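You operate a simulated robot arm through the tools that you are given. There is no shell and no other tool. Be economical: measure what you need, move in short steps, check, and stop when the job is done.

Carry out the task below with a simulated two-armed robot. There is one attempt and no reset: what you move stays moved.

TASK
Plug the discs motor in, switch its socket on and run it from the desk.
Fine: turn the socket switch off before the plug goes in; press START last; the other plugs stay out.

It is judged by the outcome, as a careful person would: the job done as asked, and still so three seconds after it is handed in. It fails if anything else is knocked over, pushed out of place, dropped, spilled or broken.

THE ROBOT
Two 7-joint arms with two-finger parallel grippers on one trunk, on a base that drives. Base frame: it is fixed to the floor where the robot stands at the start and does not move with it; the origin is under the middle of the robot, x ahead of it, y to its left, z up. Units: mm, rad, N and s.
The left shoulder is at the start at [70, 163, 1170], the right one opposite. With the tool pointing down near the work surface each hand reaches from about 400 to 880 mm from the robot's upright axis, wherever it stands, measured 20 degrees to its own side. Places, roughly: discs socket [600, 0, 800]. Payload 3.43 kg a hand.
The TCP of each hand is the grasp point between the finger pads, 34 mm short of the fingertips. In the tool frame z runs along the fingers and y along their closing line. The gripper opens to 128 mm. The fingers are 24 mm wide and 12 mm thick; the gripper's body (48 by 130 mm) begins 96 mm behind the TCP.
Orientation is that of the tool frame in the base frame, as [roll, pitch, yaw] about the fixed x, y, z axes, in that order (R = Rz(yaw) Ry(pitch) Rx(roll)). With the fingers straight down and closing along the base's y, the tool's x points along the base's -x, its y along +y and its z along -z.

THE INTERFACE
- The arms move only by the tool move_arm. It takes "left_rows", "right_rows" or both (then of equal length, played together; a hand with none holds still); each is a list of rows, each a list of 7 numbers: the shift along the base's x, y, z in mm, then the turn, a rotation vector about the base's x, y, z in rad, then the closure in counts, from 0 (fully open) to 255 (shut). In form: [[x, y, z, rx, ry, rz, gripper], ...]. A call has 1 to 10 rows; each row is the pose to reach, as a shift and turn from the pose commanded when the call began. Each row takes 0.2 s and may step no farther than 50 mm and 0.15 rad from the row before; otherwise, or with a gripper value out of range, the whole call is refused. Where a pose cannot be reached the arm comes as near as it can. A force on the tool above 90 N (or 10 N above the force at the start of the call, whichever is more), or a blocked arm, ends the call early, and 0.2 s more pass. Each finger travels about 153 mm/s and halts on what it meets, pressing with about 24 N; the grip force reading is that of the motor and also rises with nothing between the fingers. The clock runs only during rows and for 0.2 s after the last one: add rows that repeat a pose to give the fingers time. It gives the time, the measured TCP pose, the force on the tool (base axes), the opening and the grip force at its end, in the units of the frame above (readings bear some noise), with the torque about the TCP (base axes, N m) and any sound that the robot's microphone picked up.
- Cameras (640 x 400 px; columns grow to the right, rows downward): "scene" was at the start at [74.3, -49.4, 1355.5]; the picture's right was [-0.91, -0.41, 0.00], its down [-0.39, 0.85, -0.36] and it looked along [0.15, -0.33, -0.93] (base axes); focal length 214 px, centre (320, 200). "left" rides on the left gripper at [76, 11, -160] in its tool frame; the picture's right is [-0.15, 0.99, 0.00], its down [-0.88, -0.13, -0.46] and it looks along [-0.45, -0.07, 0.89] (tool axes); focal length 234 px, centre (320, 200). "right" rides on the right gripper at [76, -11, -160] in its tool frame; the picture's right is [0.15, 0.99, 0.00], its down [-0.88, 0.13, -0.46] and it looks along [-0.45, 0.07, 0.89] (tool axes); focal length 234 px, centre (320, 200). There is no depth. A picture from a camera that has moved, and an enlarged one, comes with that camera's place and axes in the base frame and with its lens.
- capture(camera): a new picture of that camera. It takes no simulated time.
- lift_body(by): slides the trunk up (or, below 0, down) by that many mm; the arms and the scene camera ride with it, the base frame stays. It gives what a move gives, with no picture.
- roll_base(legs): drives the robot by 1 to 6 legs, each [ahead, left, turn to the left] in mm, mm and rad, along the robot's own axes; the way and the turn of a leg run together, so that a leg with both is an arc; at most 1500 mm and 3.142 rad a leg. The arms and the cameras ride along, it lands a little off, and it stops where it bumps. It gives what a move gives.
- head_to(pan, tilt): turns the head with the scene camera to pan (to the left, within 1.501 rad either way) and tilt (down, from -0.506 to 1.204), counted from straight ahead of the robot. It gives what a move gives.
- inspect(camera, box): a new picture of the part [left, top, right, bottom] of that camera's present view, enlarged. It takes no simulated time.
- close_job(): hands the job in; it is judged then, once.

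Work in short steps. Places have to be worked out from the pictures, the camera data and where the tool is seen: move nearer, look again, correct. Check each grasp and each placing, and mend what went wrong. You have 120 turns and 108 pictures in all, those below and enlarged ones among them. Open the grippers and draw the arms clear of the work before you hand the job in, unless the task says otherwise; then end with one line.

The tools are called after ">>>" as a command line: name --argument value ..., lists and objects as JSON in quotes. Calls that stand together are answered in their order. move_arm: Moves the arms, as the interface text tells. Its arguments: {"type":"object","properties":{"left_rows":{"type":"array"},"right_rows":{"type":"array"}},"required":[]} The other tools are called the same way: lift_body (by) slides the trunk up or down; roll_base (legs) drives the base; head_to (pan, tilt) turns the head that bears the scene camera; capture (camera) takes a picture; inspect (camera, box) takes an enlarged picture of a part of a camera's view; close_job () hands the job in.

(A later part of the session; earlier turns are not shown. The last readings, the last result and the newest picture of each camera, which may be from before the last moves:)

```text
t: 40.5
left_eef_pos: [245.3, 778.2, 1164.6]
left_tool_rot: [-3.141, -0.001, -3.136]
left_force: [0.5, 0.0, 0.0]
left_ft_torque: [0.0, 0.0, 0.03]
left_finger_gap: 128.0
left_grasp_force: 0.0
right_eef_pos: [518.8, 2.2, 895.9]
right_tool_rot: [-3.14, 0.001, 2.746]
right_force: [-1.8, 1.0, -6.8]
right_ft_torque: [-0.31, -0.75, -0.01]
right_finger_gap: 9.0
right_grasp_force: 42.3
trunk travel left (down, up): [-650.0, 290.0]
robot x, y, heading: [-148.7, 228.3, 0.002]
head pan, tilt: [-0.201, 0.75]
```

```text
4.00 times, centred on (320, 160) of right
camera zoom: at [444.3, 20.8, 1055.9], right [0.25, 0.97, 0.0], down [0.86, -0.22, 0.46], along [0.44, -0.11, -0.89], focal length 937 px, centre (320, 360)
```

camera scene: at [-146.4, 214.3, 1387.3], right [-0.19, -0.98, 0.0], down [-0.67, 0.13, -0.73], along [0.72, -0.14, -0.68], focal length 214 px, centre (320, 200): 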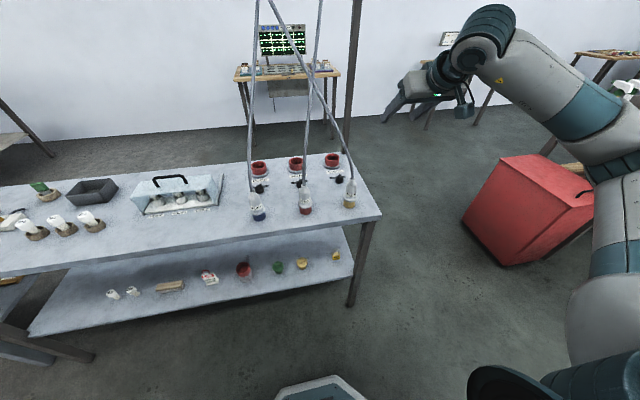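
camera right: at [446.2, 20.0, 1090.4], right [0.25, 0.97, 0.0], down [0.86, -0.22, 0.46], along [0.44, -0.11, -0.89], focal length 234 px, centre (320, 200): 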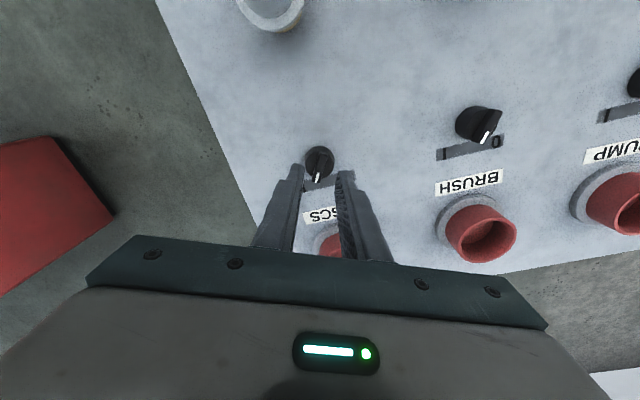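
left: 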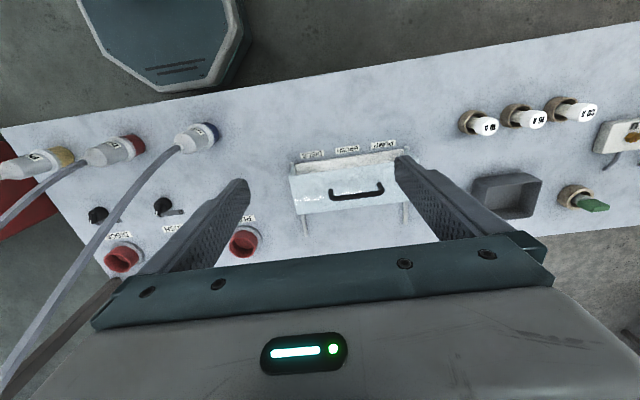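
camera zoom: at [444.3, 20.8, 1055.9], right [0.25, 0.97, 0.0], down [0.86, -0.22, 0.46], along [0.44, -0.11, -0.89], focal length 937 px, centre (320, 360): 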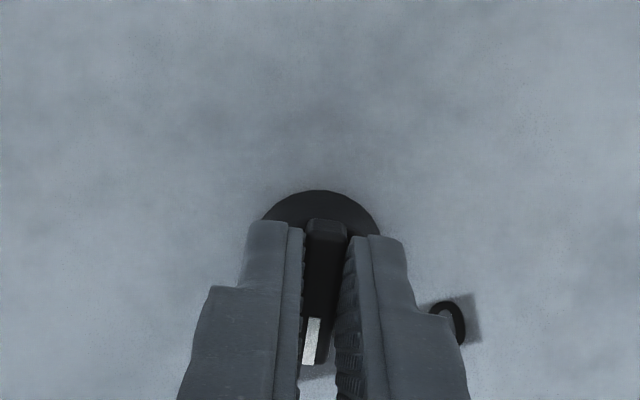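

Bar is held (gap 9 mm). I turn it +0.8 rad about the vertical in steps and watch the torque.

>>> move_arm --right_rows '[[0, 0, 0, 0, 0, 0.13, 255], [0, 0, 0, 0, 0, 0.26, 255], [0, 0, 0, 0, 0, 0.39, 255], [0, 0, 0, 0, 0, 0.52, 255], [0, 0, 0, 0, 0, 0.65, 255], [0, 0, 0, 0, 0, 0.8, 255], [0, 0, 0, 0, 0, 0.8, 255]]'

>>> inspect --camera "right" --box '[240, 110, 400, 210]'

```text
t: 42.1
left_eef_pos: [245.2, 775.1, 1165.9]
left_tool_rot: [3.14, 0.0, -3.136]
left_force: [0.2, 0.0, 0.3]
left_ft_torque: [-0.03, 0.05, 0.01]
left_finger_gap: 127.8
left_grasp_force: 0.0
right_eef_pos: [519.1, -1.5, 895.9]
right_tool_rot: [3.14, 0.0, -2.738]
right_force: [-2.8, -15.4, -4.6]
right_ft_torque: [-1.01, 1.31, -0.02]
right_finger_gap: 9.1
right_grasp_force: 42.8
trunk travel left (down, up): [-650.0, 290.0]
robot x, y, heading: [-145.2, 230.2, 0.004]
head pan, tilt: [-0.201, 0.75]
```

```text
4.00 times, centred on (320, 160) of right
camera zoom: at [453.5, -41.4, 1055.9], right [-0.52, 0.85, 0.0], down [0.76, 0.47, 0.46], along [0.39, 0.24, -0.89], focal length 937 px, centre (320, 360)
```

zoom: 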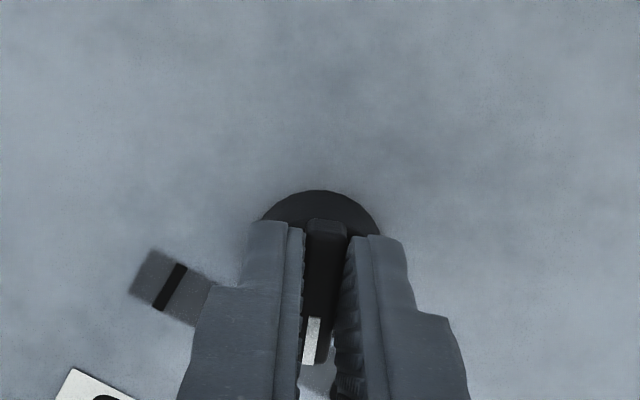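

The knob followed to about +23°, mirror of its start. I open, lift, and check it.

>>> move_arm --right_rows '[[0, 0, 0, 0, 0, 0, 200], [0, 0, 0, 0, 0, 0, 200], [0, 0, 30, 0, 0, 0, 200], [0, 0, 70, 0, 0, 0, 200], [-15, 0, 110, 0, 0, 0, 200]]'

>>> inspect --camera "right" --box '[240, 80, 400, 180]'

```text
t: 43.3
left_eef_pos: [243.3, 778.0, 1166.3]
left_tool_rot: [3.141, 0.003, -3.135]
left_force: [-1.7, 0.2, 0.3]
left_ft_torque: [-0.02, -0.02, -0.01]
left_finger_gap: 128.0
left_grasp_force: 0.1
right_eef_pos: [502.9, 0.1, 1008.4]
right_tool_rot: [3.141, 0.002, -2.737]
right_force: [-0.3, 0.1, 0.1]
right_ft_torque: [0.0, 0.02, 0.02]
right_finger_gap: 27.5
right_grasp_force: 0.0
trunk travel left (down, up): [-650.0, 290.0]
robot x, y, heading: [-148.2, 231.5, 0.007]
head pan, tilt: [-0.201, 0.75]
```

```text
4.00 times, centred on (320, 130) of right
camera zoom: at [436.6, -39.3, 1168.4], right [-0.52, 0.85, 0.0], down [0.76, 0.47, 0.46], along [0.39, 0.24, -0.89], focal length 937 px, centre (320, 480)
```

zoom: 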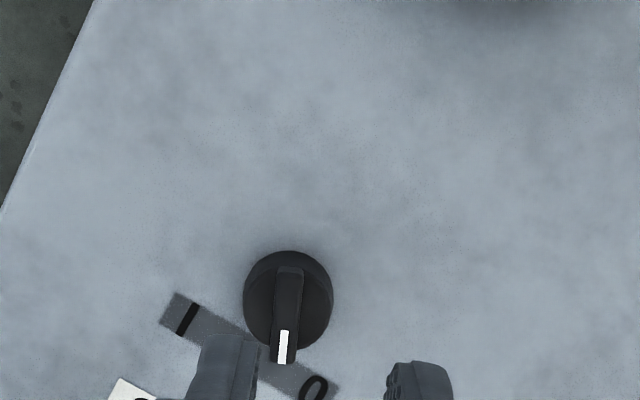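

I compare with the other switches in the scene camera to learn the true "0" angle.

>>> inspect --camera "scene" --box '[200, 160, 400, 285]'

>>> capture --camera "right"

```text
3.20 times, centred on (300, 222) of scene
camera zoom: at [-18.2, 215.2, 1387.3], right [-0.19, -0.98, 0.0], down [-0.67, 0.13, -0.73], along [0.72, -0.14, -0.68], focal length 686 px, centre (384, 128)
```

zoom: 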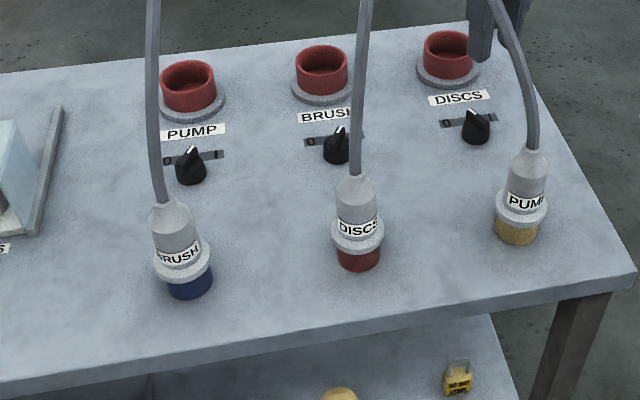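

```text
66 pictures are left
camera right: at [436.6, -39.3, 1168.4], right [-0.52, 0.85, 0.0], down [0.76, 0.47, 0.46], along [0.39, 0.24, -0.89], focal length 234 px, centre (320, 200)
```

right: 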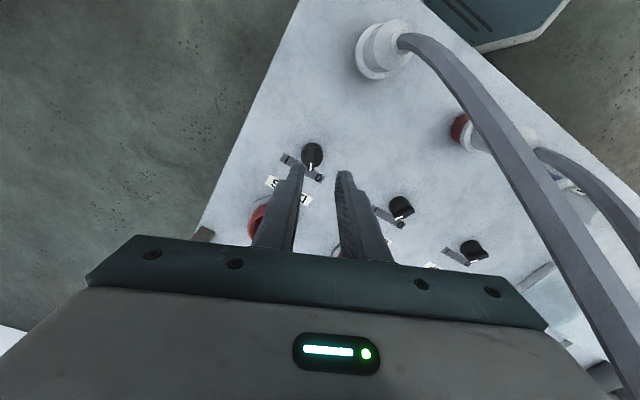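

>>> inspect --camera "right" --box '[368, 170, 496, 270]'

```text
4.00 times, centred on (432, 220) of right
camera zoom: at [436.6, -39.3, 1168.4], right [-0.52, 0.85, 0.0], down [0.76, 0.47, 0.46], along [0.39, 0.24, -0.89], focal length 937 px, centre (-128, 120)
```

zoom: 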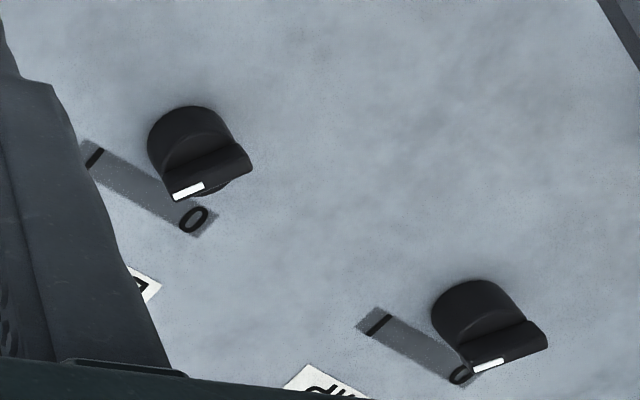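

BRUSH/PUMP pointers sit at about −30°, so the travel is likely ±30° and DISCS (+23°) may be a bit short. I regrip and turn a further 0.2 rad toward 0.

>>> move_arm --right_rows '[[15, 0, -40, 0, 0, 0, 200], [15, 0, -75, 0, 0, 0, 200], [15, 0, -100, 0, 0, 0, 200], [15, 0, -110, 0, 0, 0, 200], [15, 0, -110, 0, 0, 0, 255], [15, 0, -110, 0, 0, 0, 255], [15, 0, -110, 0, 0, 0.07, 255], [15, 0, -110, 0, 0, 0.14, 255], [15, 0, -110, 0, 0, 0.2, 255], [15, 0, -110, 0, 0, 0.2, 255]]'

>>> move_arm --right_rows '[[0, 0, 0, 0, 0, 0, 200], [0, 0, 0, 0, 0, 0, 200], [0, 0, 30, 0, 0, 0, 200], [0, 0, 70, 0, 0, -0.1, 200], [-15, 0, 110, 0, 0, -0.2, 200]]'

>>> inspect --camera "right" --box '[240, 80, 400, 180]'

```text
t: 45.5
left_eef_pos: [244.6, 776.0, 1165.9]
left_tool_rot: [3.141, 0.0, -3.136]
left_force: [-0.3, 0.5, -0.1]
left_ft_torque: [0.01, -0.01, -0.03]
left_finger_gap: 128.0
left_grasp_force: 0.1
right_eef_pos: [520.2, 0.1, 896.9]
right_tool_rot: [3.14, 0.004, -2.538]
right_force: [8.4, -18.6, 5.3]
right_ft_torque: [-0.68, -0.14, -1.18]
right_finger_gap: 10.1
right_grasp_force: 43.9
trunk travel left (down, up): [-650.0, 290.0]
robot x, y, heading: [-149.4, 227.1, 0.009]
head pan, tilt: [-0.201, 0.75]
```

```text
t: 46.7
left_eef_pos: [243.8, 778.7, 1164.8]
left_tool_rot: [3.14, 0.001, -3.134]
left_force: [-0.4, -1.2, 0.2]
left_ft_torque: [0.03, 0.0, 0.0]
left_finger_gap: 127.7
left_grasp_force: 0.1
right_eef_pos: [502.7, -0.2, 1007.7]
right_tool_rot: [3.14, 0.0, -2.738]
right_force: [-0.2, 0.6, -0.2]
right_ft_torque: [0.0, -0.03, -0.01]
right_finger_gap: 27.6
right_grasp_force: 0.1
trunk travel left (down, up): [-650.0, 290.0]
robot x, y, heading: [-148.0, 230.2, 0.008]
head pan, tilt: [-0.201, 0.75]
```

```text
4.00 times, centred on (320, 130) of right
camera zoom: at [437.4, -39.1, 1167.6], right [-0.52, 0.85, 0.0], down [0.76, 0.47, 0.46], along [0.39, 0.24, -0.89], focal length 937 px, centre (320, 480)
```

zoom: 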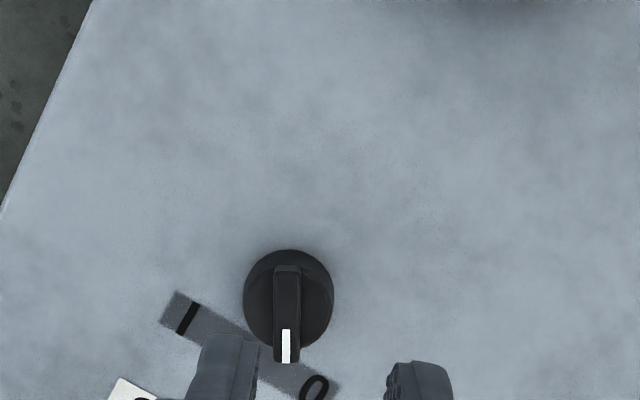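

The torque shows a stop: the switch is at 0. Next I yaw back to neutral, open, and enlarge the DISCS socket to see its keying.

>>> move_arm --right_rows '[[0, 0, 10, 0, 0, -0.14, 100], [0, 0, 20, 0, 0, -0.28, 60], [0, 0, 30, 0, 0, -0.4, 0], [0, 0, 30, 0, 0, -0.4, 0]]'

>>> inspect --camera "right" --box '[256, 180, 352, 240]'

```text
t: 47.7
left_eef_pos: [244.8, 778.5, 1165.7]
left_tool_rot: [-3.141, -0.001, -3.135]
left_force: [0.2, -0.6, 0.4]
left_ft_torque: [-0.06, -0.01, 0.0]
left_finger_gap: 128.0
left_grasp_force: 0.0
right_eef_pos: [504.2, 1.8, 1036.3]
right_tool_rot: [3.139, 0.001, -3.139]
right_force: [-0.1, -1.2, 0.6]
right_ft_torque: [0.0, 0.03, 0.02]
right_finger_gap: 127.8
right_grasp_force: 0.1
trunk travel left (down, up): [-650.0, 290.0]
robot x, y, heading: [-149.0, 228.6, 0.007]
head pan, tilt: [-0.201, 0.75]
```

```text
6.67 times, centred on (304, 210) of right
camera zoom: at [427.5, -10.1, 1196.8], right [-0.15, 0.99, 0.0], down [0.88, 0.13, 0.46], along [0.45, 0.07, -0.89], focal length 1561 px, centre (427, 133)
```

zoom: 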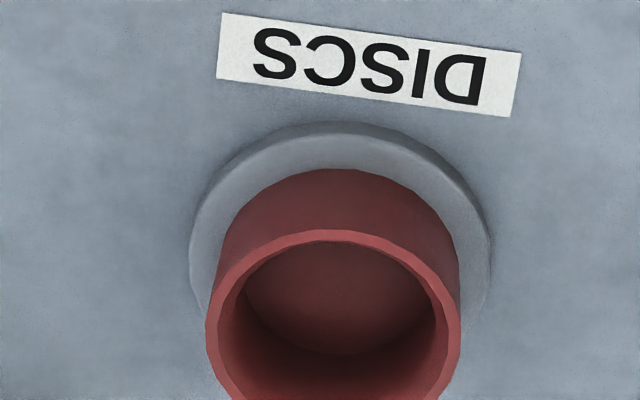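

No key; a plain cup. I take one more crop for the rim centre.

>>> inspect --camera "right" --box '[256, 195, 352, 255]'

```text
6.67 times, centred on (304, 225) of right
camera zoom: at [427.5, -10.1, 1196.8], right [-0.15, 0.99, 0.0], down [0.88, 0.13, 0.46], along [0.45, 0.07, -0.89], focal length 1561 px, centre (427, 33)
```

zoom: 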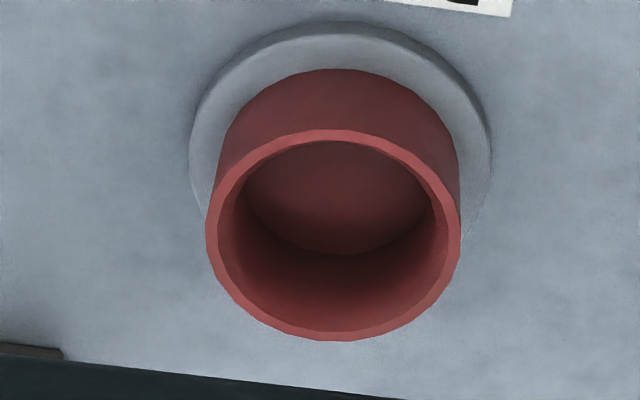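

Socket rim centre ≈ (645, 0), z≈884. Now the plug: I route the hand around the PUMP cable (right, back, then left) and tilt it to look at the DISCS plug.

>>> move_arm --right_rows '[[0, -45, 15, 0, 0, 0, 0], [-35, -80, 30, 0, 0, 0, 0], [-80, -85, 40, 0, 0, 0, 0], [-125, -80, 45, 0, -0.1, 0, 0], [-165, -60, 45, 0, -0.2, 0, 0], [-195, -20, 45, 0, -0.3, 0, 0], [-205, 28, 45, 0, -0.4, 0, 0], [-205, 76, 45, 0, -0.4, 0, 0], [-205, 120, 45, 0, -0.4, 0, 0], [-205, 160, 45, 0, -0.4, 0, 0]]'

>>> capture --camera "right"

```text
refused: row 2 steps farther than a row can; nothing moved
```

```text
61 pictures are left
camera right: at [427.5, -10.1, 1196.8], right [-0.15, 0.99, 0.0], down [0.88, 0.13, 0.46], along [0.45, 0.07, -0.89], focal length 234 px, centre (320, 200)
```

right: 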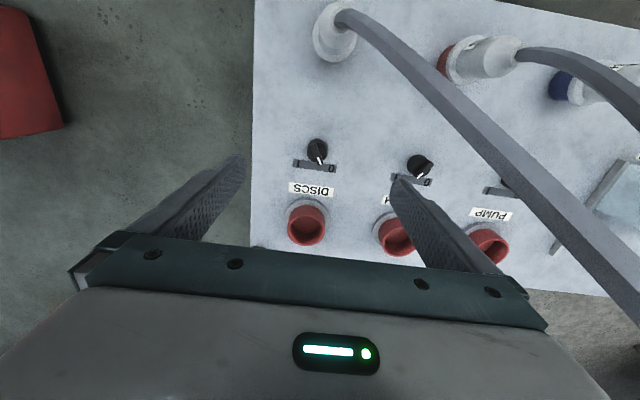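

A row step was too long; I repeat with smaller steps.

>>> move_arm --right_rows '[[0, -40, 15, 0, 0, 0, 0], [-25, -70, 30, 0, 0, 0, 0], [-70, -80, 40, 0, 0, 0, 0], [-118, -80, 45, 0, -0.1, 0, 0], [-160, -60, 45, 0, -0.2, 0, 0], [-190, -22, 45, 0, -0.3, 0, 0], [-205, 25, 45, 0, -0.4, 0, 0], [-205, 72, 45, 0, -0.4, 0, 0], [-205, 118, 45, 0, -0.4, 0, 0], [-205, 160, 45, 0, -0.4, 0, 0]]'

>>> capture --camera "right"

```text
t: 49.9
left_eef_pos: [244.1, 780.7, 1165.7]
left_tool_rot: [-3.141, 0.0, -3.136]
left_force: [0.6, 0.3, -0.4]
left_ft_torque: [-0.04, 0.02, 0.04]
left_finger_gap: 128.3
left_grasp_force: 0.0
right_eef_pos: [299.5, 164.3, 1082.7]
right_tool_rot: [-3.141, 0.402, -3.136]
right_force: [-0.5, 0.3, 0.8]
right_ft_torque: [-0.04, -0.02, -0.03]
right_finger_gap: 128.0
right_grasp_force: 0.1
trunk travel left (down, up): [-650.0, 290.0]
robot x, y, heading: [-148.9, 230.9, 0.008]
head pan, tilt: [-0.201, 0.75]
```

```text
60 pictures are left
camera right: at [166.3, 152.6, 1200.1], right [-0.14, 0.99, -0.06], down [0.63, 0.13, 0.76], along [0.76, 0.07, -0.64], focal length 234 px, centre (320, 200)
```

right: 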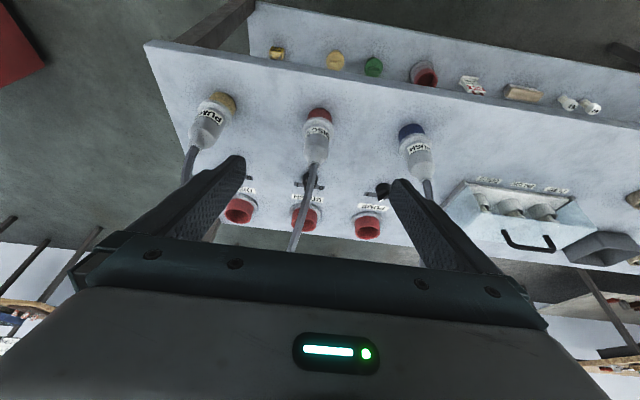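

>>> inspect --camera "right" --box '[272, 100, 368, 160]'

```text
6.67 times, centred on (320, 130) of right
camera zoom: at [166.3, 152.6, 1200.1], right [-0.14, 0.99, -0.06], down [0.63, 0.13, 0.76], along [0.76, 0.07, -0.64], focal length 1561 px, centre (320, 667)
```

zoom: 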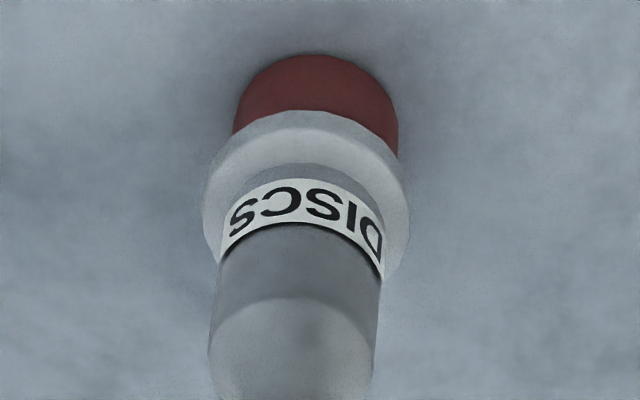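

Plug axis ≈ (383, 160); body (Ø≈37) spans z≈893–935 above the flange. I descend along the tool axis to straddle it at TCP ≈ (378.5, 160, 926).

>>> move_arm --right_rows '[[20, -1, -39, 0, 0, 0, 80], [40, -2, -78, 0, 0, 0, 80], [58, -3, -112, 0, 0, 0, 80], [58, -3, -112, 0, 0, 0, 80]]'

>>> capture --camera "right"

>>> inspect --camera "scene" --box '[220, 130, 420, 255]'

```text
t: 50.9
left_eef_pos: [243.0, 777.3, 1166.5]
left_tool_rot: [-3.141, -0.003, -3.134]
left_force: [-1.1, 0.2, -0.3]
left_ft_torque: [-0.01, -0.01, -0.01]
left_finger_gap: 127.8
left_grasp_force: 0.0
right_eef_pos: [355.3, 158.5, 969.6]
right_tool_rot: [-3.141, 0.401, -3.136]
right_force: [-0.3, 0.4, 0.4]
right_ft_torque: [0.0, 0.02, 0.01]
right_finger_gap: 87.8
right_grasp_force: 0.1
trunk travel left (down, up): [-650.0, 290.0]
robot x, y, heading: [-151.2, 227.4, 0.008]
head pan, tilt: [-0.201, 0.75]
```

```text
58 pictures are left
camera right: at [224.0, 146.8, 1086.8], right [-0.14, 0.99, -0.06], down [0.63, 0.13, 0.76], along [0.76, 0.07, -0.64], focal length 234 px, centre (320, 200)
```

right: 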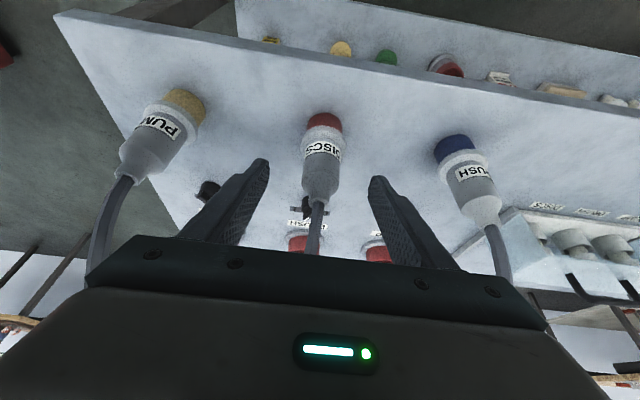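

```text
3.20 times, centred on (320, 192) of scene
camera zoom: at [-17.0, 215.9, 1387.3], right [-0.19, -0.98, 0.0], down [-0.67, 0.13, -0.73], along [0.72, -0.14, -0.68], focal length 686 px, centre (320, 224)
```

zoom: 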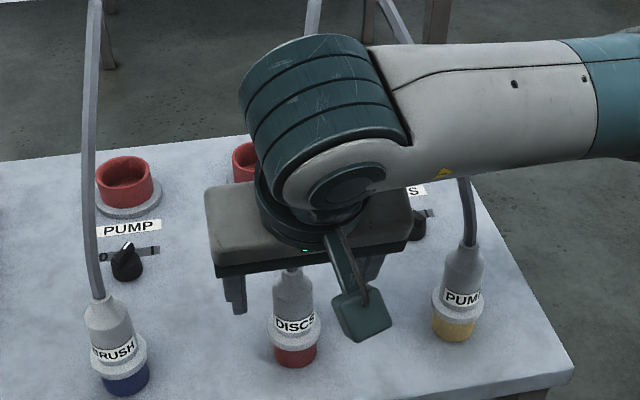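

Plug still estimates at (383, 160). I finish the descent and close gently.

>>> move_arm --right_rows '[[12, 1, -22, 0, 0, 0, 80], [23, 1.5, -43, 0, 0, 0, 80], [23, 1.5, -43, 0, 0, 0, 80]]'

>>> inspect --camera "right" --box '[220, 80, 420, 205]'

```text
t: 51.7
left_eef_pos: [244.9, 779.4, 1165.6]
left_tool_rot: [3.141, 0.001, -3.136]
left_force: [-1.1, 0.6, 0.0]
left_ft_torque: [0.0, 0.02, 0.02]
left_finger_gap: 127.8
left_grasp_force: 0.0
right_eef_pos: [379.4, 160.0, 925.6]
right_tool_rot: [3.141, 0.4, -3.138]
right_force: [-0.2, 0.0, 0.6]
right_ft_torque: [-0.01, -0.01, -0.01]
right_finger_gap: 87.6
right_grasp_force: 0.0
trunk travel left (down, up): [-650.0, 290.0]
robot x, y, heading: [-150.3, 228.3, 0.003]
head pan, tilt: [-0.201, 0.75]
```

```text
3.20 times, centred on (320, 142) of right
camera zoom: at [247.0, 148.6, 1044.1], right [-0.14, 0.99, -0.06], down [0.63, 0.13, 0.76], along [0.76, 0.07, -0.64], focal length 749 px, centre (320, 384)
```

zoom: 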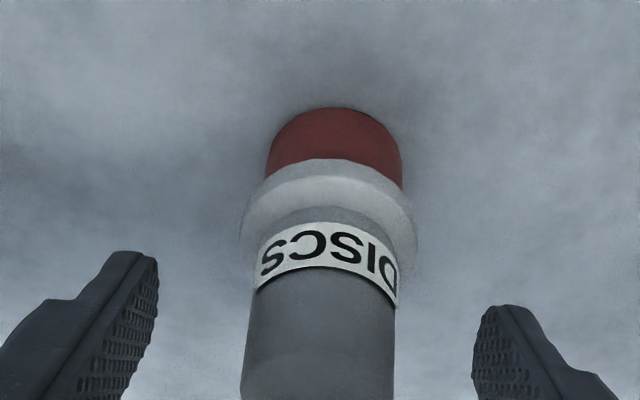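

Centred. I close the fingers.

>>> move_arm --right_rows '[[0, 0, 0, 0, 0, 0, 150], [0, 0, 0, 0, 0, 0, 190], [0, 0, 0, 0, 0, 0, 220], [0, 0, 0, 0, 0, 0, 220]]'

>>> inspect --camera "right" --box '[220, 80, 420, 205]'

```text
t: 52.7
left_eef_pos: [243.6, 778.9, 1165.8]
left_tool_rot: [-3.141, 0.0, -3.135]
left_force: [-0.6, -0.5, 0.4]
left_ft_torque: [0.01, 0.02, 0.01]
left_finger_gap: 128.1
left_grasp_force: 0.0
right_eef_pos: [379.4, 159.8, 926.0]
right_tool_rot: [-3.141, 0.4, -3.135]
right_force: [-0.3, 0.7, -0.1]
right_ft_torque: [0.0, 0.02, -0.03]
right_finger_gap: 36.9
right_grasp_force: 24.1
trunk travel left (down, up): [-650.0, 290.0]
robot x, y, heading: [-148.5, 228.9, 0.011]
head pan, tilt: [-0.201, 0.75]
```

```text
3.20 times, centred on (320, 142) of right
camera zoom: at [247.1, 148.5, 1044.1], right [-0.14, 0.99, -0.06], down [0.63, 0.13, 0.76], along [0.76, 0.07, -0.64], focal length 749 px, centre (320, 384)
```

zoom: 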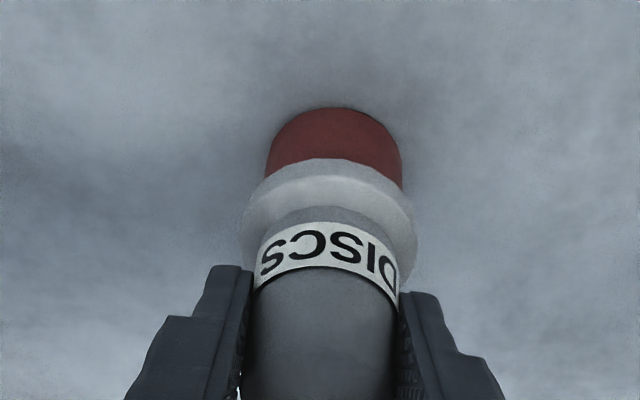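

Grip is firm (37 mm). Since the DISCS cable crosses in front of the PUMP cable, I lift 140 mm and carry the plug around the front of the PUMP plug.

>>> move_arm --right_rows '[[0, 0, 15, 0, 0, 0, 220], [-10, 0, 45, 0, 0, 0, 220], [-25, 0, 90, 0, 0, 0, 220], [-45, 0, 135, 0, 0, 0, 220], [-75, -20, 150, 0, 0, 0, 220], [-80, -65, 150, 0, 0, 0, 220], [-80, -113, 150, 0, 0, 0, 220], [-80, -160, 150, 0, 0, 0, 220]]'

>>> capture --camera "scene"

```text
t: 54.5
left_eef_pos: [243.3, 776.4, 1166.9]
left_tool_rot: [3.138, 0.003, -3.137]
left_force: [0.2, -0.8, 1.3]
left_ft_torque: [0.03, -0.02, 0.0]
left_finger_gap: 127.8
left_grasp_force: 0.1
right_eef_pos: [299.5, -2.6, 1076.7]
right_tool_rot: [3.139, 0.402, -3.137]
right_force: [0.6, -0.1, -2.0]
right_ft_torque: [0.0, -0.01, 0.0]
right_finger_gap: 36.7
right_grasp_force: 23.8
trunk travel left (down, up): [-650.0, 290.0]
robot x, y, heading: [-151.0, 227.4, 0.01]
head pan, tilt: [-0.201, 0.75]
```

```text
54 pictures are left
camera scene: at [-17.9, 212.8, 1387.4], right [-0.19, -0.98, 0.0], down [-0.67, 0.13, -0.73], along [0.72, -0.14, -0.68], focal length 214 px, centre (320, 200)
```

scene: 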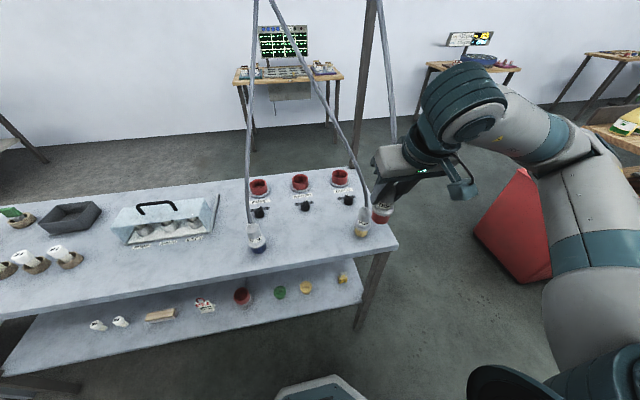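

Plug held, PUMP plug untouched. I continue: right, forward past the PUMP plug, then in over the socket.

>>> move_arm --right_rows '[[0, -48, 0, 0, 0, 0, 220], [20, -90, 0, 0, 0, 0, 220], [65, -105, 0, 0, 0, 0, 220], [113, -105, 0, 0, 0, 0, 220], [161, -105, 0, 0, 0, 0, 220], [209, -105, 0, 0, 0, 0, 220], [257, -98, 0, 0, 0, 0, 220], [300, -75, 0, 0, 0, 0, 220], [325, -40, 0, 0, 0, 0, 220], [342, 0, 0, 0, 0, 0, 220]]'

>>> capture --camera "right"

>>> capture --camera "scene"

```text
t: 56.7
left_eef_pos: [244.9, 778.6, 1164.6]
left_tool_rot: [-3.14, -0.001, -3.137]
left_force: [0.0, 0.0, 0.1]
left_ft_torque: [-0.01, 0.0, 0.0]
left_finger_gap: 127.8
left_grasp_force: 0.1
right_eef_pos: [642.6, 1.7, 1075.4]
right_tool_rot: [-3.14, 0.398, -3.137]
right_force: [-1.1, 0.2, -2.0]
right_ft_torque: [-0.03, -0.01, 0.02]
right_finger_gap: 36.7
right_grasp_force: 23.5
trunk travel left (down, up): [-650.0, 290.0]
robot x, y, heading: [-147.0, 231.1, 0.001]
head pan, tilt: [-0.201, 0.75]
```

```text
53 pictures are left
camera right: at [511.4, -9.2, 1194.2], right [-0.14, 0.99, -0.06], down [0.63, 0.13, 0.76], along [0.76, 0.07, -0.64], focal length 234 px, centre (320, 200)
```

right: 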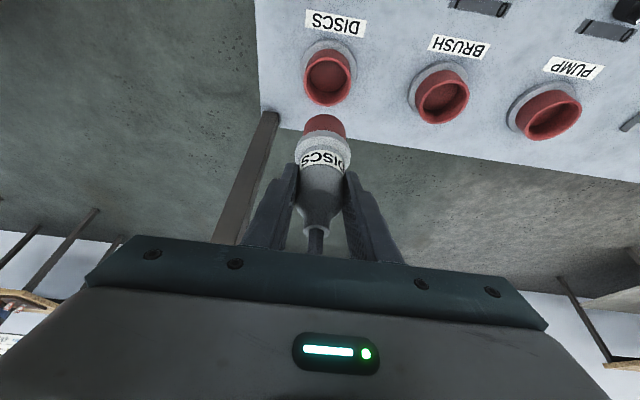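

```text
52 pictures are left
camera scene: at [-15.9, 217.4, 1387.1], right [-0.19, -0.98, 0.0], down [-0.67, 0.13, -0.73], along [0.72, -0.14, -0.68], focal length 214 px, centre (320, 200)
```

scene: 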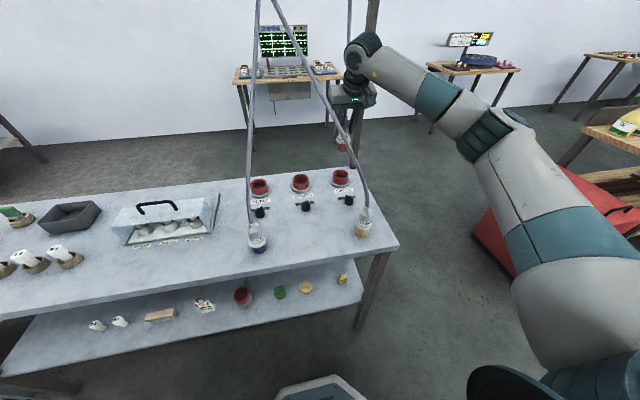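

The plug hangs above the socket. I enlarge to measure both rim and plug.

>>> inspect --camera "right" --box '[248, 30, 408, 130]'

```text
4.00 times, centred on (328, 80) of right
camera zoom: at [511.4, -9.2, 1194.2], right [-0.14, 0.99, -0.06], down [0.63, 0.13, 0.76], along [0.76, 0.07, -0.64], focal length 937 px, centre (288, 680)
```

zoom: 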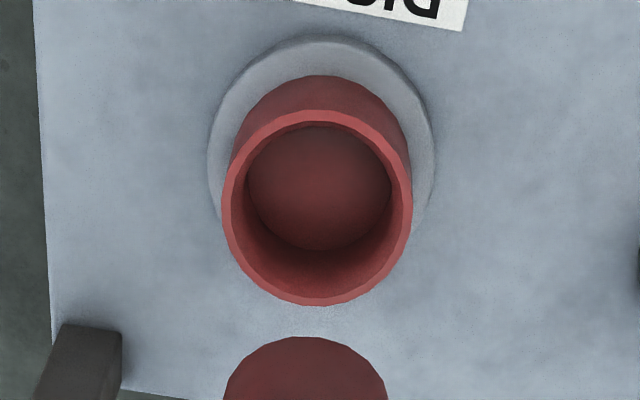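

Rim centre ≈ (647, 1); plug axis ≈ (648, 2). I lower 85 mm with a 1 mm correction and check again.

>>> move_arm --right_rows '[[-1, -1, -30, 0, 0, 0, 220], [-1, -1, -60, 0, 0, 0, 220], [-1, -1, -85, 0, 0, 0, 220], [-1, -1, -85, 0, 0, 0, 220]]'

>>> inspect --camera "right" --box '[220, 60, 420, 185]'

>>> inspect --camera "scene" --box '[290, 120, 390, 220]'

```text
t: 57.7
left_eef_pos: [243.6, 779.2, 1164.9]
left_tool_rot: [3.14, 0.001, -3.134]
left_force: [0.2, -0.7, 0.0]
left_ft_torque: [0.02, -0.01, 0.02]
left_finger_gap: 128.2
left_grasp_force: 0.1
right_eef_pos: [641.2, -0.6, 992.1]
right_tool_rot: [3.14, 0.399, -3.135]
right_force: [-0.8, 0.3, -1.5]
right_ft_torque: [0.0, -0.05, 0.02]
right_finger_gap: 36.7
right_grasp_force: 23.9
trunk travel left (down, up): [-650.0, 290.0]
robot x, y, heading: [-147.3, 228.7, 0.009]
head pan, tilt: [-0.201, 0.75]
```

```text
3.20 times, centred on (320, 122) of right
camera zoom: at [508.8, -12.3, 1109.5], right [-0.14, 0.99, -0.06], down [0.63, 0.13, 0.76], along [0.76, 0.07, -0.64], focal length 749 px, centre (320, 448)
```

zoom: 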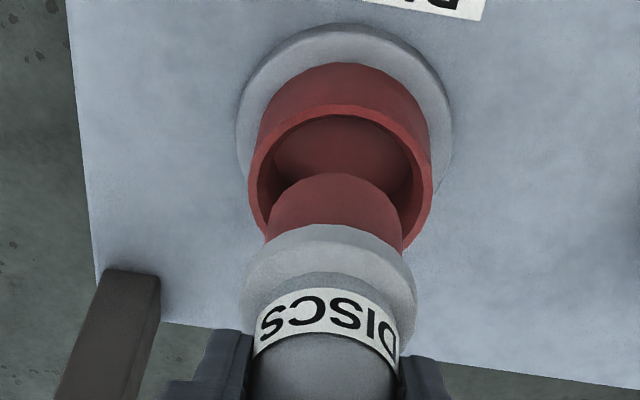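

```text
4.00 times, centred on (340, 170) of scene
camera zoom: at [-16.6, 215.6, 1387.2], right [-0.19, -0.98, 0.0], down [-0.67, 0.13, -0.73], along [0.72, -0.14, -0.68], focal length 858 px, centre (240, 320)
```

zoom: 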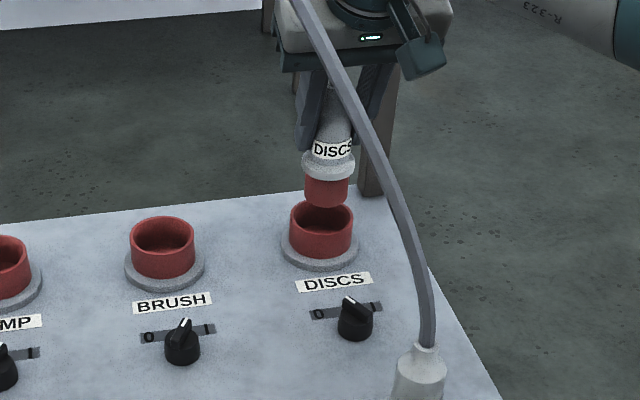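

Plug and rim agree within ~1.5 mm. I shift y +1 and insert slowly.

>>> move_arm --right_rows '[[0.5, 1.2, -12, 0, 0, 0, 220], [0.5, 1.2, -22, 0, 0, 0, 220], [0.5, 1.2, -30, 0, 0, 0, 220], [0.5, 1.2, -38, 0, 0, 0, 220], [0.5, 1.2, -45, 0, 0, 0, 220], [0.5, 1.2, -50, 0, 0, 0, 220], [0.5, 1.2, -50, 0, 0, 0, 220]]'

>>> inspect --camera "right" --box '[220, 60, 420, 185]'

>>> inspect --camera "scene" --box '[290, 120, 390, 220]'

```text
t: 59.3
left_eef_pos: [244.5, 779.2, 1166.1]
left_tool_rot: [3.141, -0.001, -3.134]
left_force: [-0.5, 0.1, 0.5]
left_ft_torque: [0.03, -0.02, 0.0]
left_finger_gap: 128.2
left_grasp_force: 0.0
right_eef_pos: [641.0, 0.4, 940.8]
right_tool_rot: [-3.142, 0.4, -3.136]
right_force: [1.2, -0.3, -1.0]
right_ft_torque: [-0.03, -0.06, 0.01]
right_finger_gap: 36.6
right_grasp_force: 24.1
trunk travel left (down, up): [-650.0, 290.0]
robot x, y, heading: [-150.2, 228.0, 0.006]
head pan, tilt: [-0.201, 0.75]
```

```text
3.20 times, centred on (320, 122) of right
camera zoom: at [509.2, -11.2, 1059.0], right [-0.14, 0.99, -0.06], down [0.63, 0.13, 0.76], along [0.76, 0.07, -0.64], focal length 749 px, centre (320, 448)
```

zoom: 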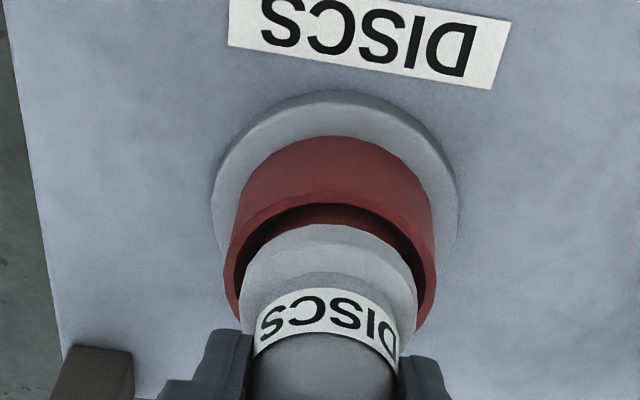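

```text
4.00 times, centred on (340, 170) of scene
camera zoom: at [-16.4, 215.2, 1387.2], right [-0.19, -0.98, 0.0], down [-0.67, 0.13, -0.73], along [0.72, -0.14, -0.68], focal length 858 px, centre (240, 320)
```

zoom: 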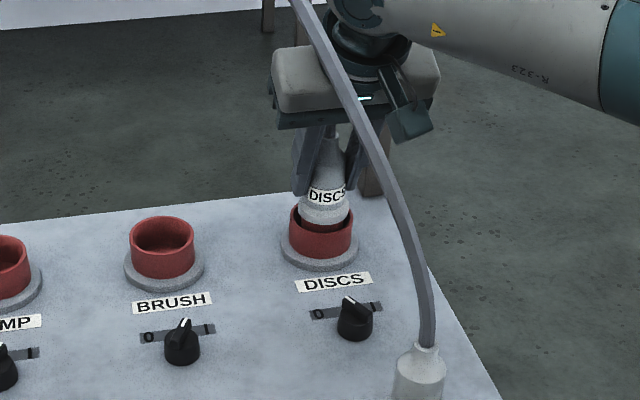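

The plug is inside the cup, bottom at z≈855, no force yet. I lower further in small steps until contact (fingertips still ~20 mm above the rim).

>>> move_arm --right_rows '[[0, 0, -4, 0, 0, 0, 220], [0, 0, -8, 0, 0, 0, 220], [0, 0, -11, 0, 0, 0, 220], [0, 0, -14, 0, 0, 0, 220], [0, 0, -14, 0, 0, 0, 220]]'

>>> inspect --camera "right" --box '[220, 60, 420, 185]'

```text
t: 60.5
left_eef_pos: [242.9, 779.6, 1166.9]
left_tool_rot: [3.141, 0.004, -3.135]
left_force: [-0.1, -0.2, -0.4]
left_ft_torque: [0.03, -0.02, 0.01]
left_finger_gap: 128.2
left_grasp_force: 0.1
right_eef_pos: [640.5, 1.3, 931.5]
right_tool_rot: [3.141, 0.405, -3.138]
right_force: [7.4, -3.0, 27.9]
right_ft_torque: [-0.08, -0.42, -0.01]
right_finger_gap: 37.2
right_grasp_force: 23.6
trunk travel left (down, up): [-650.0, 290.0]
robot x, y, heading: [-150.9, 230.1, 0.006]
head pan, tilt: [-0.201, 0.75]
```

```text
3.20 times, centred on (320, 122) of right
camera zoom: at [507.0, -10.9, 1048.7], right [-0.14, 0.99, -0.06], down [0.63, 0.13, 0.77], along [0.77, 0.07, -0.64], focal length 749 px, centre (320, 448)
```

zoom: 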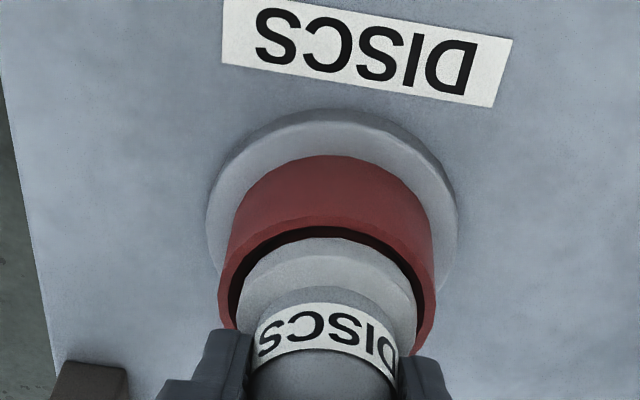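

Contact at 28 N with slight slip in the grip. I press a little more to make sure it's fully seated and compare.

>>> move_arm --right_rows '[[0, 0, -3, 0, 0, 0, 255], [0, 0, -6, 0, 0, 0, 255], [0, 0, -6, 0, 0, 0, 255]]'

>>> inspect --camera "right" --box '[220, 60, 420, 185]'

>>> inspect --camera "scene" --box '[310, 140, 374, 180]'

```text
t: 61.3
left_eef_pos: [240.2, 779.1, 1167.4]
left_tool_rot: [-3.14, 0.006, -3.136]
left_force: [0.4, 0.1, 0.7]
left_ft_torque: [0.01, 0.0, 0.01]
left_finger_gap: 128.3
left_grasp_force: 0.0
right_eef_pos: [639.5, 2.0, 931.8]
right_tool_rot: [3.141, 0.415, -3.141]
right_force: [7.7, -6.7, 47.4]
right_ft_torque: [-0.43, -0.04, 0.01]
right_finger_gap: 37.1
right_grasp_force: 24.1
trunk travel left (down, up): [-650.0, 290.0]
robot x, y, heading: [-147.6, 232.0, 0.013]
head pan, tilt: [-0.201, 0.75]
```

```text
3.20 times, centred on (320, 122) of right
camera zoom: at [505.6, -11.1, 1047.5], right [-0.14, 0.99, -0.06], down [0.62, 0.13, 0.77], along [0.77, 0.07, -0.63], focal length 749 px, centre (320, 448)
```

zoom: 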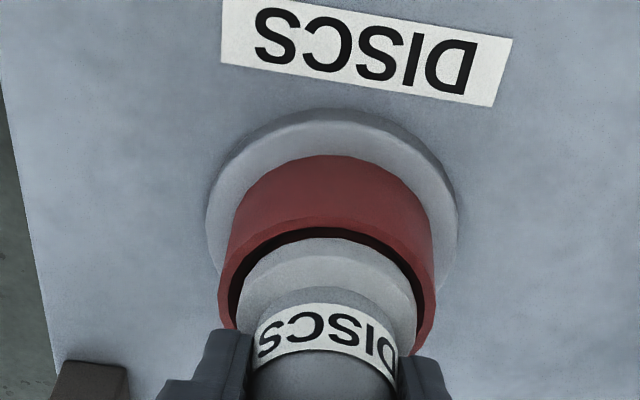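

```text
10.00 times, centred on (342, 160) of scene
camera zoom: at [-22.4, 216.2, 1388.1], right [-0.19, -0.98, 0.0], down [-0.67, 0.13, -0.73], along [0.72, -0.14, -0.68], focal length 2145 px, centre (100, 600)
```

zoom: 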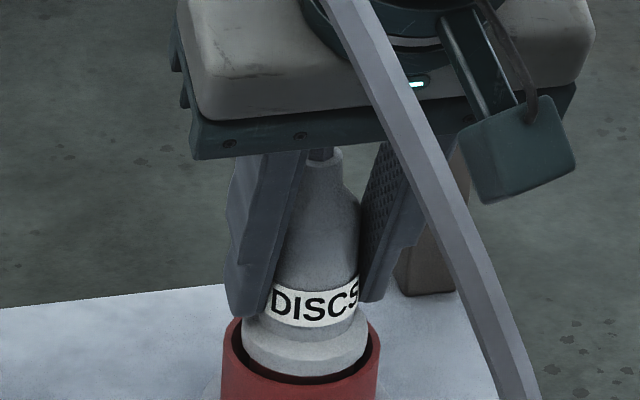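

Firm stop, so the plug is seated with its flange in the cup. I relieve the push, open, and draw back up along the tool axis.

>>> move_arm --right_rows '[[0, 0, 5, 0, 0, 0, 220], [0, 0, 10, 0, 0, 0, 150], [0, 0, 10, 0, 0, 0, 70], [0, 0, 10, 0, 0, 0, 70], [-17, 0, 50, 0, 0, 0, 70], [-36, 0, 95, 0, 0, 0, 70], [-55, 0, 140, 0, 0, 0, 70]]'

>>> capture --camera "right"

>>> capture --camera "scene"

```text
t: 62.9
left_eef_pos: [243.4, 779.3, 1166.2]
left_tool_rot: [3.141, 0.001, -3.135]
left_force: [0.1, 0.6, -0.8]
left_ft_torque: [0.03, -0.03, 0.02]
left_finger_gap: 127.8
left_grasp_force: 0.0
right_eef_pos: [585.0, -0.3, 1060.5]
right_tool_rot: [-3.139, 0.4, -3.137]
right_force: [0.2, -0.3, -0.7]
right_ft_torque: [0.01, -0.02, -0.01]
right_finger_gap: 92.8
right_grasp_force: 0.0
trunk travel left (down, up): [-650.0, 290.0]
robot x, y, heading: [-147.9, 229.2, 0.005]
head pan, tilt: [-0.201, 0.75]
```

```text
43 pictures are left
camera right: at [452.6, -11.0, 1179.8], right [-0.14, 0.99, -0.06], down [0.63, 0.13, 0.76], along [0.76, 0.07, -0.64], focal length 234 px, centre (320, 200)
```

right: 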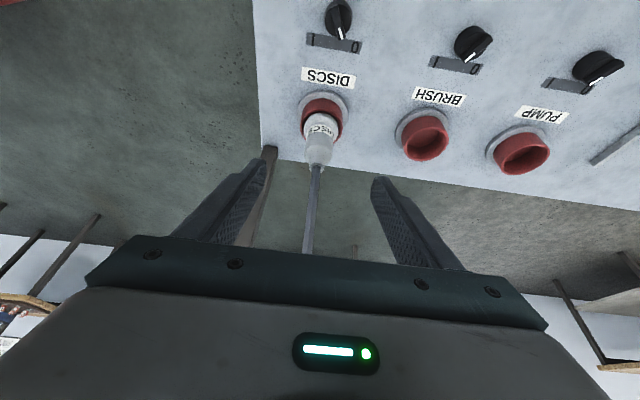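

```text
42 pictures are left
camera scene: at [-17.8, 215.5, 1387.3], right [-0.19, -0.98, 0.0], down [-0.67, 0.13, -0.73], along [0.72, -0.14, -0.68], focal length 214 px, centre (320, 200)
```

scene: 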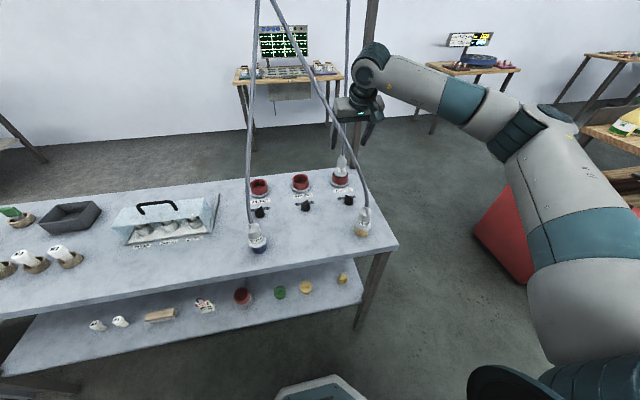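

The plug stands in the socket. Now I return upright above the DISCS knob.

>>> move_arm --right_rows '[[-20, 0, 0, 0, 0.1, 0, 120], [-40, 0, 0, 0, 0.2, 0, 160], [-60, 0, -5, 0, 0.3, 0, 200], [-66, 1, -20, 0, 0.4, 0, 200], [-66, 1, -40, 0, 0.4, 0, 200]]'

>>> move_arm --right_rows '[[0, 0, -20, 0, 0, 0.14, 200], [0, 0, -45, 0, 0, 0.28, 200], [0, 0, -75, 0, 0, 0.42, 200], [0, 0, -85, 0, 0, 0.42, 200]]'

>>> inspect --camera "right" --box '[240, 100, 400, 200]'

```text
t: 64.1
left_eef_pos: [243.4, 777.8, 1166.6]
left_tool_rot: [3.141, -0.001, -3.134]
left_force: [0.8, -0.2, 0.3]
left_ft_torque: [0.0, -0.02, 0.01]
left_finger_gap: 128.1
left_grasp_force: 0.2
right_eef_pos: [519.8, 0.2, 1021.1]
right_tool_rot: [3.14, -0.001, -3.136]
right_force: [-0.6, 0.0, -0.8]
right_ft_torque: [0.01, -0.05, 0.0]
right_finger_gap: 27.6
right_grasp_force: 0.1
trunk travel left (down, up): [-650.0, 290.0]
robot x, y, heading: [-149.7, 228.1, 0.005]
head pan, tilt: [-0.201, 0.75]
```

```text
t: 65.1
left_eef_pos: [244.4, 778.0, 1166.4]
left_tool_rot: [3.141, -0.001, -3.135]
left_force: [0.6, 0.2, 0.6]
left_ft_torque: [0.0, -0.02, -0.01]
left_finger_gap: 127.9
left_grasp_force: 0.0
right_eef_pos: [520.3, 1.3, 935.6]
right_tool_rot: [3.14, 0.0, -2.715]
right_force: [-0.4, 0.7, 0.5]
right_ft_torque: [-0.01, 0.04, 0.0]
right_finger_gap: 27.6
right_grasp_force: 0.1
trunk travel left (down, up): [-650.0, 290.0]
robot x, y, heading: [-147.8, 231.6, 0.004]
head pan, tilt: [-0.201, 0.75]
```

```text
4.00 times, centred on (320, 150) of right
camera zoom: at [455.2, -39.8, 1095.5], right [-0.54, 0.84, 0.0], down [0.75, 0.48, 0.46], along [0.38, 0.25, -0.89], focal length 937 px, centre (320, 400)
```

zoom: 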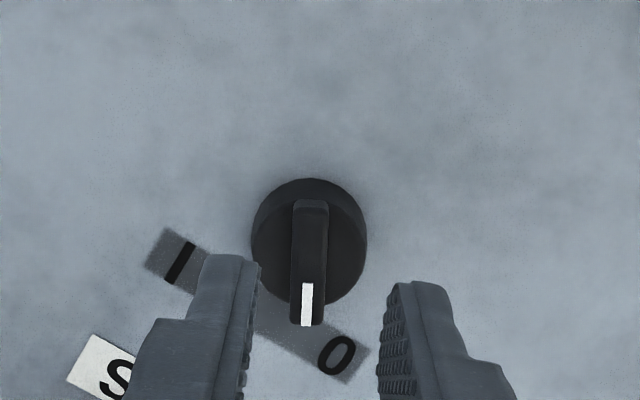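

Bar aligned. I descend, grip and turn it back −0.95 rad to position 1.

>>> move_arm --right_rows '[[0, -1.5, -20, 0, 0, 0, 200], [0, -1.5, -34, 0, 0, 0, 200], [0, -1.5, -39, 0, 0, 0, 200], [0, -1.5, -39, 0, 0, 0, 255], [0, -1.5, -39, 0, 0, 0, 255], [0, -1.5, -39, 0, 0, 0, 255]]'

>>> move_arm --right_rows '[[0, 0, 0, 0, 0, -0.13, 255], [0, 0, 0, 0, 0, -0.26, 255], [0, 0, 0, 0, 0, -0.39, 255], [0, 0, 0, 0, 0, -0.52, 255], [0, 0, 0, 0, 0, -0.65, 255], [0, 0, 0, 0, 0, -0.78, 255], [0, 0, 0, 0, 0, -0.9, 255], [0, 0, 0, 0, 0, -1.0, 255], [0, 0, 0, 0, 0, -1.0, 255]]'

>>> move_arm --right_rows '[[0, 0, 0, 0, 0, 0, 200], [0, 0, 0, 0, 0, 0, 200], [0, 0, 40, 0, 0, 0, 200], [0, 0, 85, 0, 0, 0.1, 200], [-15, 0, 120, 0, 0, 0.15, 200]]'

>>> inspect --camera "right" --box '[240, 80, 400, 180]'

```text
t: 66.5
left_eef_pos: [244.6, 777.0, 1165.7]
left_tool_rot: [3.14, 0.001, -3.138]
left_force: [-0.4, -0.9, 0.4]
left_ft_torque: [0.0, -0.01, -0.01]
left_finger_gap: 127.9
left_grasp_force: 0.3
right_eef_pos: [519.9, -1.3, 897.0]
right_tool_rot: [3.139, 0.003, -2.717]
right_force: [1.3, -5.2, 3.8]
right_ft_torque: [-0.38, 0.33, -0.02]
right_finger_gap: 8.9
right_grasp_force: 42.3
trunk travel left (down, up): [-650.0, 290.0]
robot x, y, heading: [-147.7, 233.5, 0.006]
head pan, tilt: [-0.201, 0.75]
```

```text
t: 68.5
left_eef_pos: [243.3, 779.2, 1165.6]
left_tool_rot: [3.141, -0.001, -3.135]
left_force: [-1.0, -0.6, -0.1]
left_ft_torque: [-0.02, -0.02, -0.02]
left_finger_gap: 128.0
left_grasp_force: 0.1
right_eef_pos: [519.9, 0.8, 897.8]
right_tool_rot: [3.141, 0.0, 2.567]
right_force: [2.0, 6.2, -1.1]
right_ft_torque: [0.1, 0.26, 1.15]
right_finger_gap: 9.3
right_grasp_force: 43.4
trunk travel left (down, up): [-650.0, 290.0]
robot x, y, heading: [-151.2, 226.6, 0.01]
head pan, tilt: [-0.201, 0.75]
```

```text
t: 69.7
left_eef_pos: [243.2, 777.2, 1166.8]
left_tool_rot: [3.141, 0.001, -3.135]
left_force: [0.0, 0.7, -0.2]
left_ft_torque: [-0.01, -0.01, 0.01]
left_finger_gap: 128.0
left_grasp_force: 0.1
right_eef_pos: [505.0, -0.9, 1017.4]
right_tool_rot: [3.14, 0.001, 2.719]
right_force: [-1.4, -0.5, 0.3]
right_ft_torque: [0.01, -0.03, 0.03]
right_finger_gap: 27.5
right_grasp_force: 0.1
trunk travel left (down, up): [-650.0, 290.0]
robot x, y, heading: [-149.9, 229.5, 0.005]
head pan, tilt: [-0.201, 0.75]
```

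```text
4.00 times, centred on (320, 130) of right
camera zoom: at [430.2, 21.9, 1178.1], right [0.27, 0.96, 0.0], down [0.86, -0.24, 0.46], along [0.44, -0.12, -0.89], focal length 937 px, centre (320, 480)
```

zoom: 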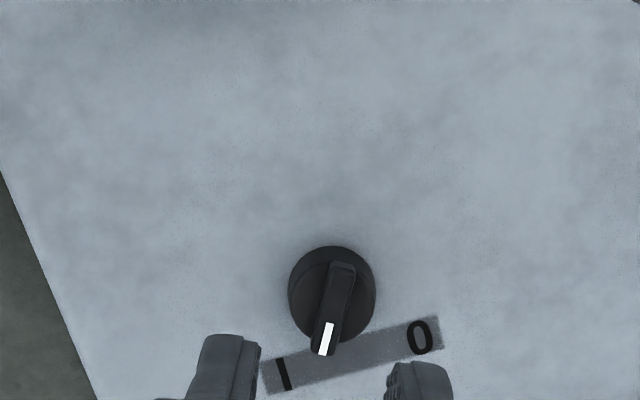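

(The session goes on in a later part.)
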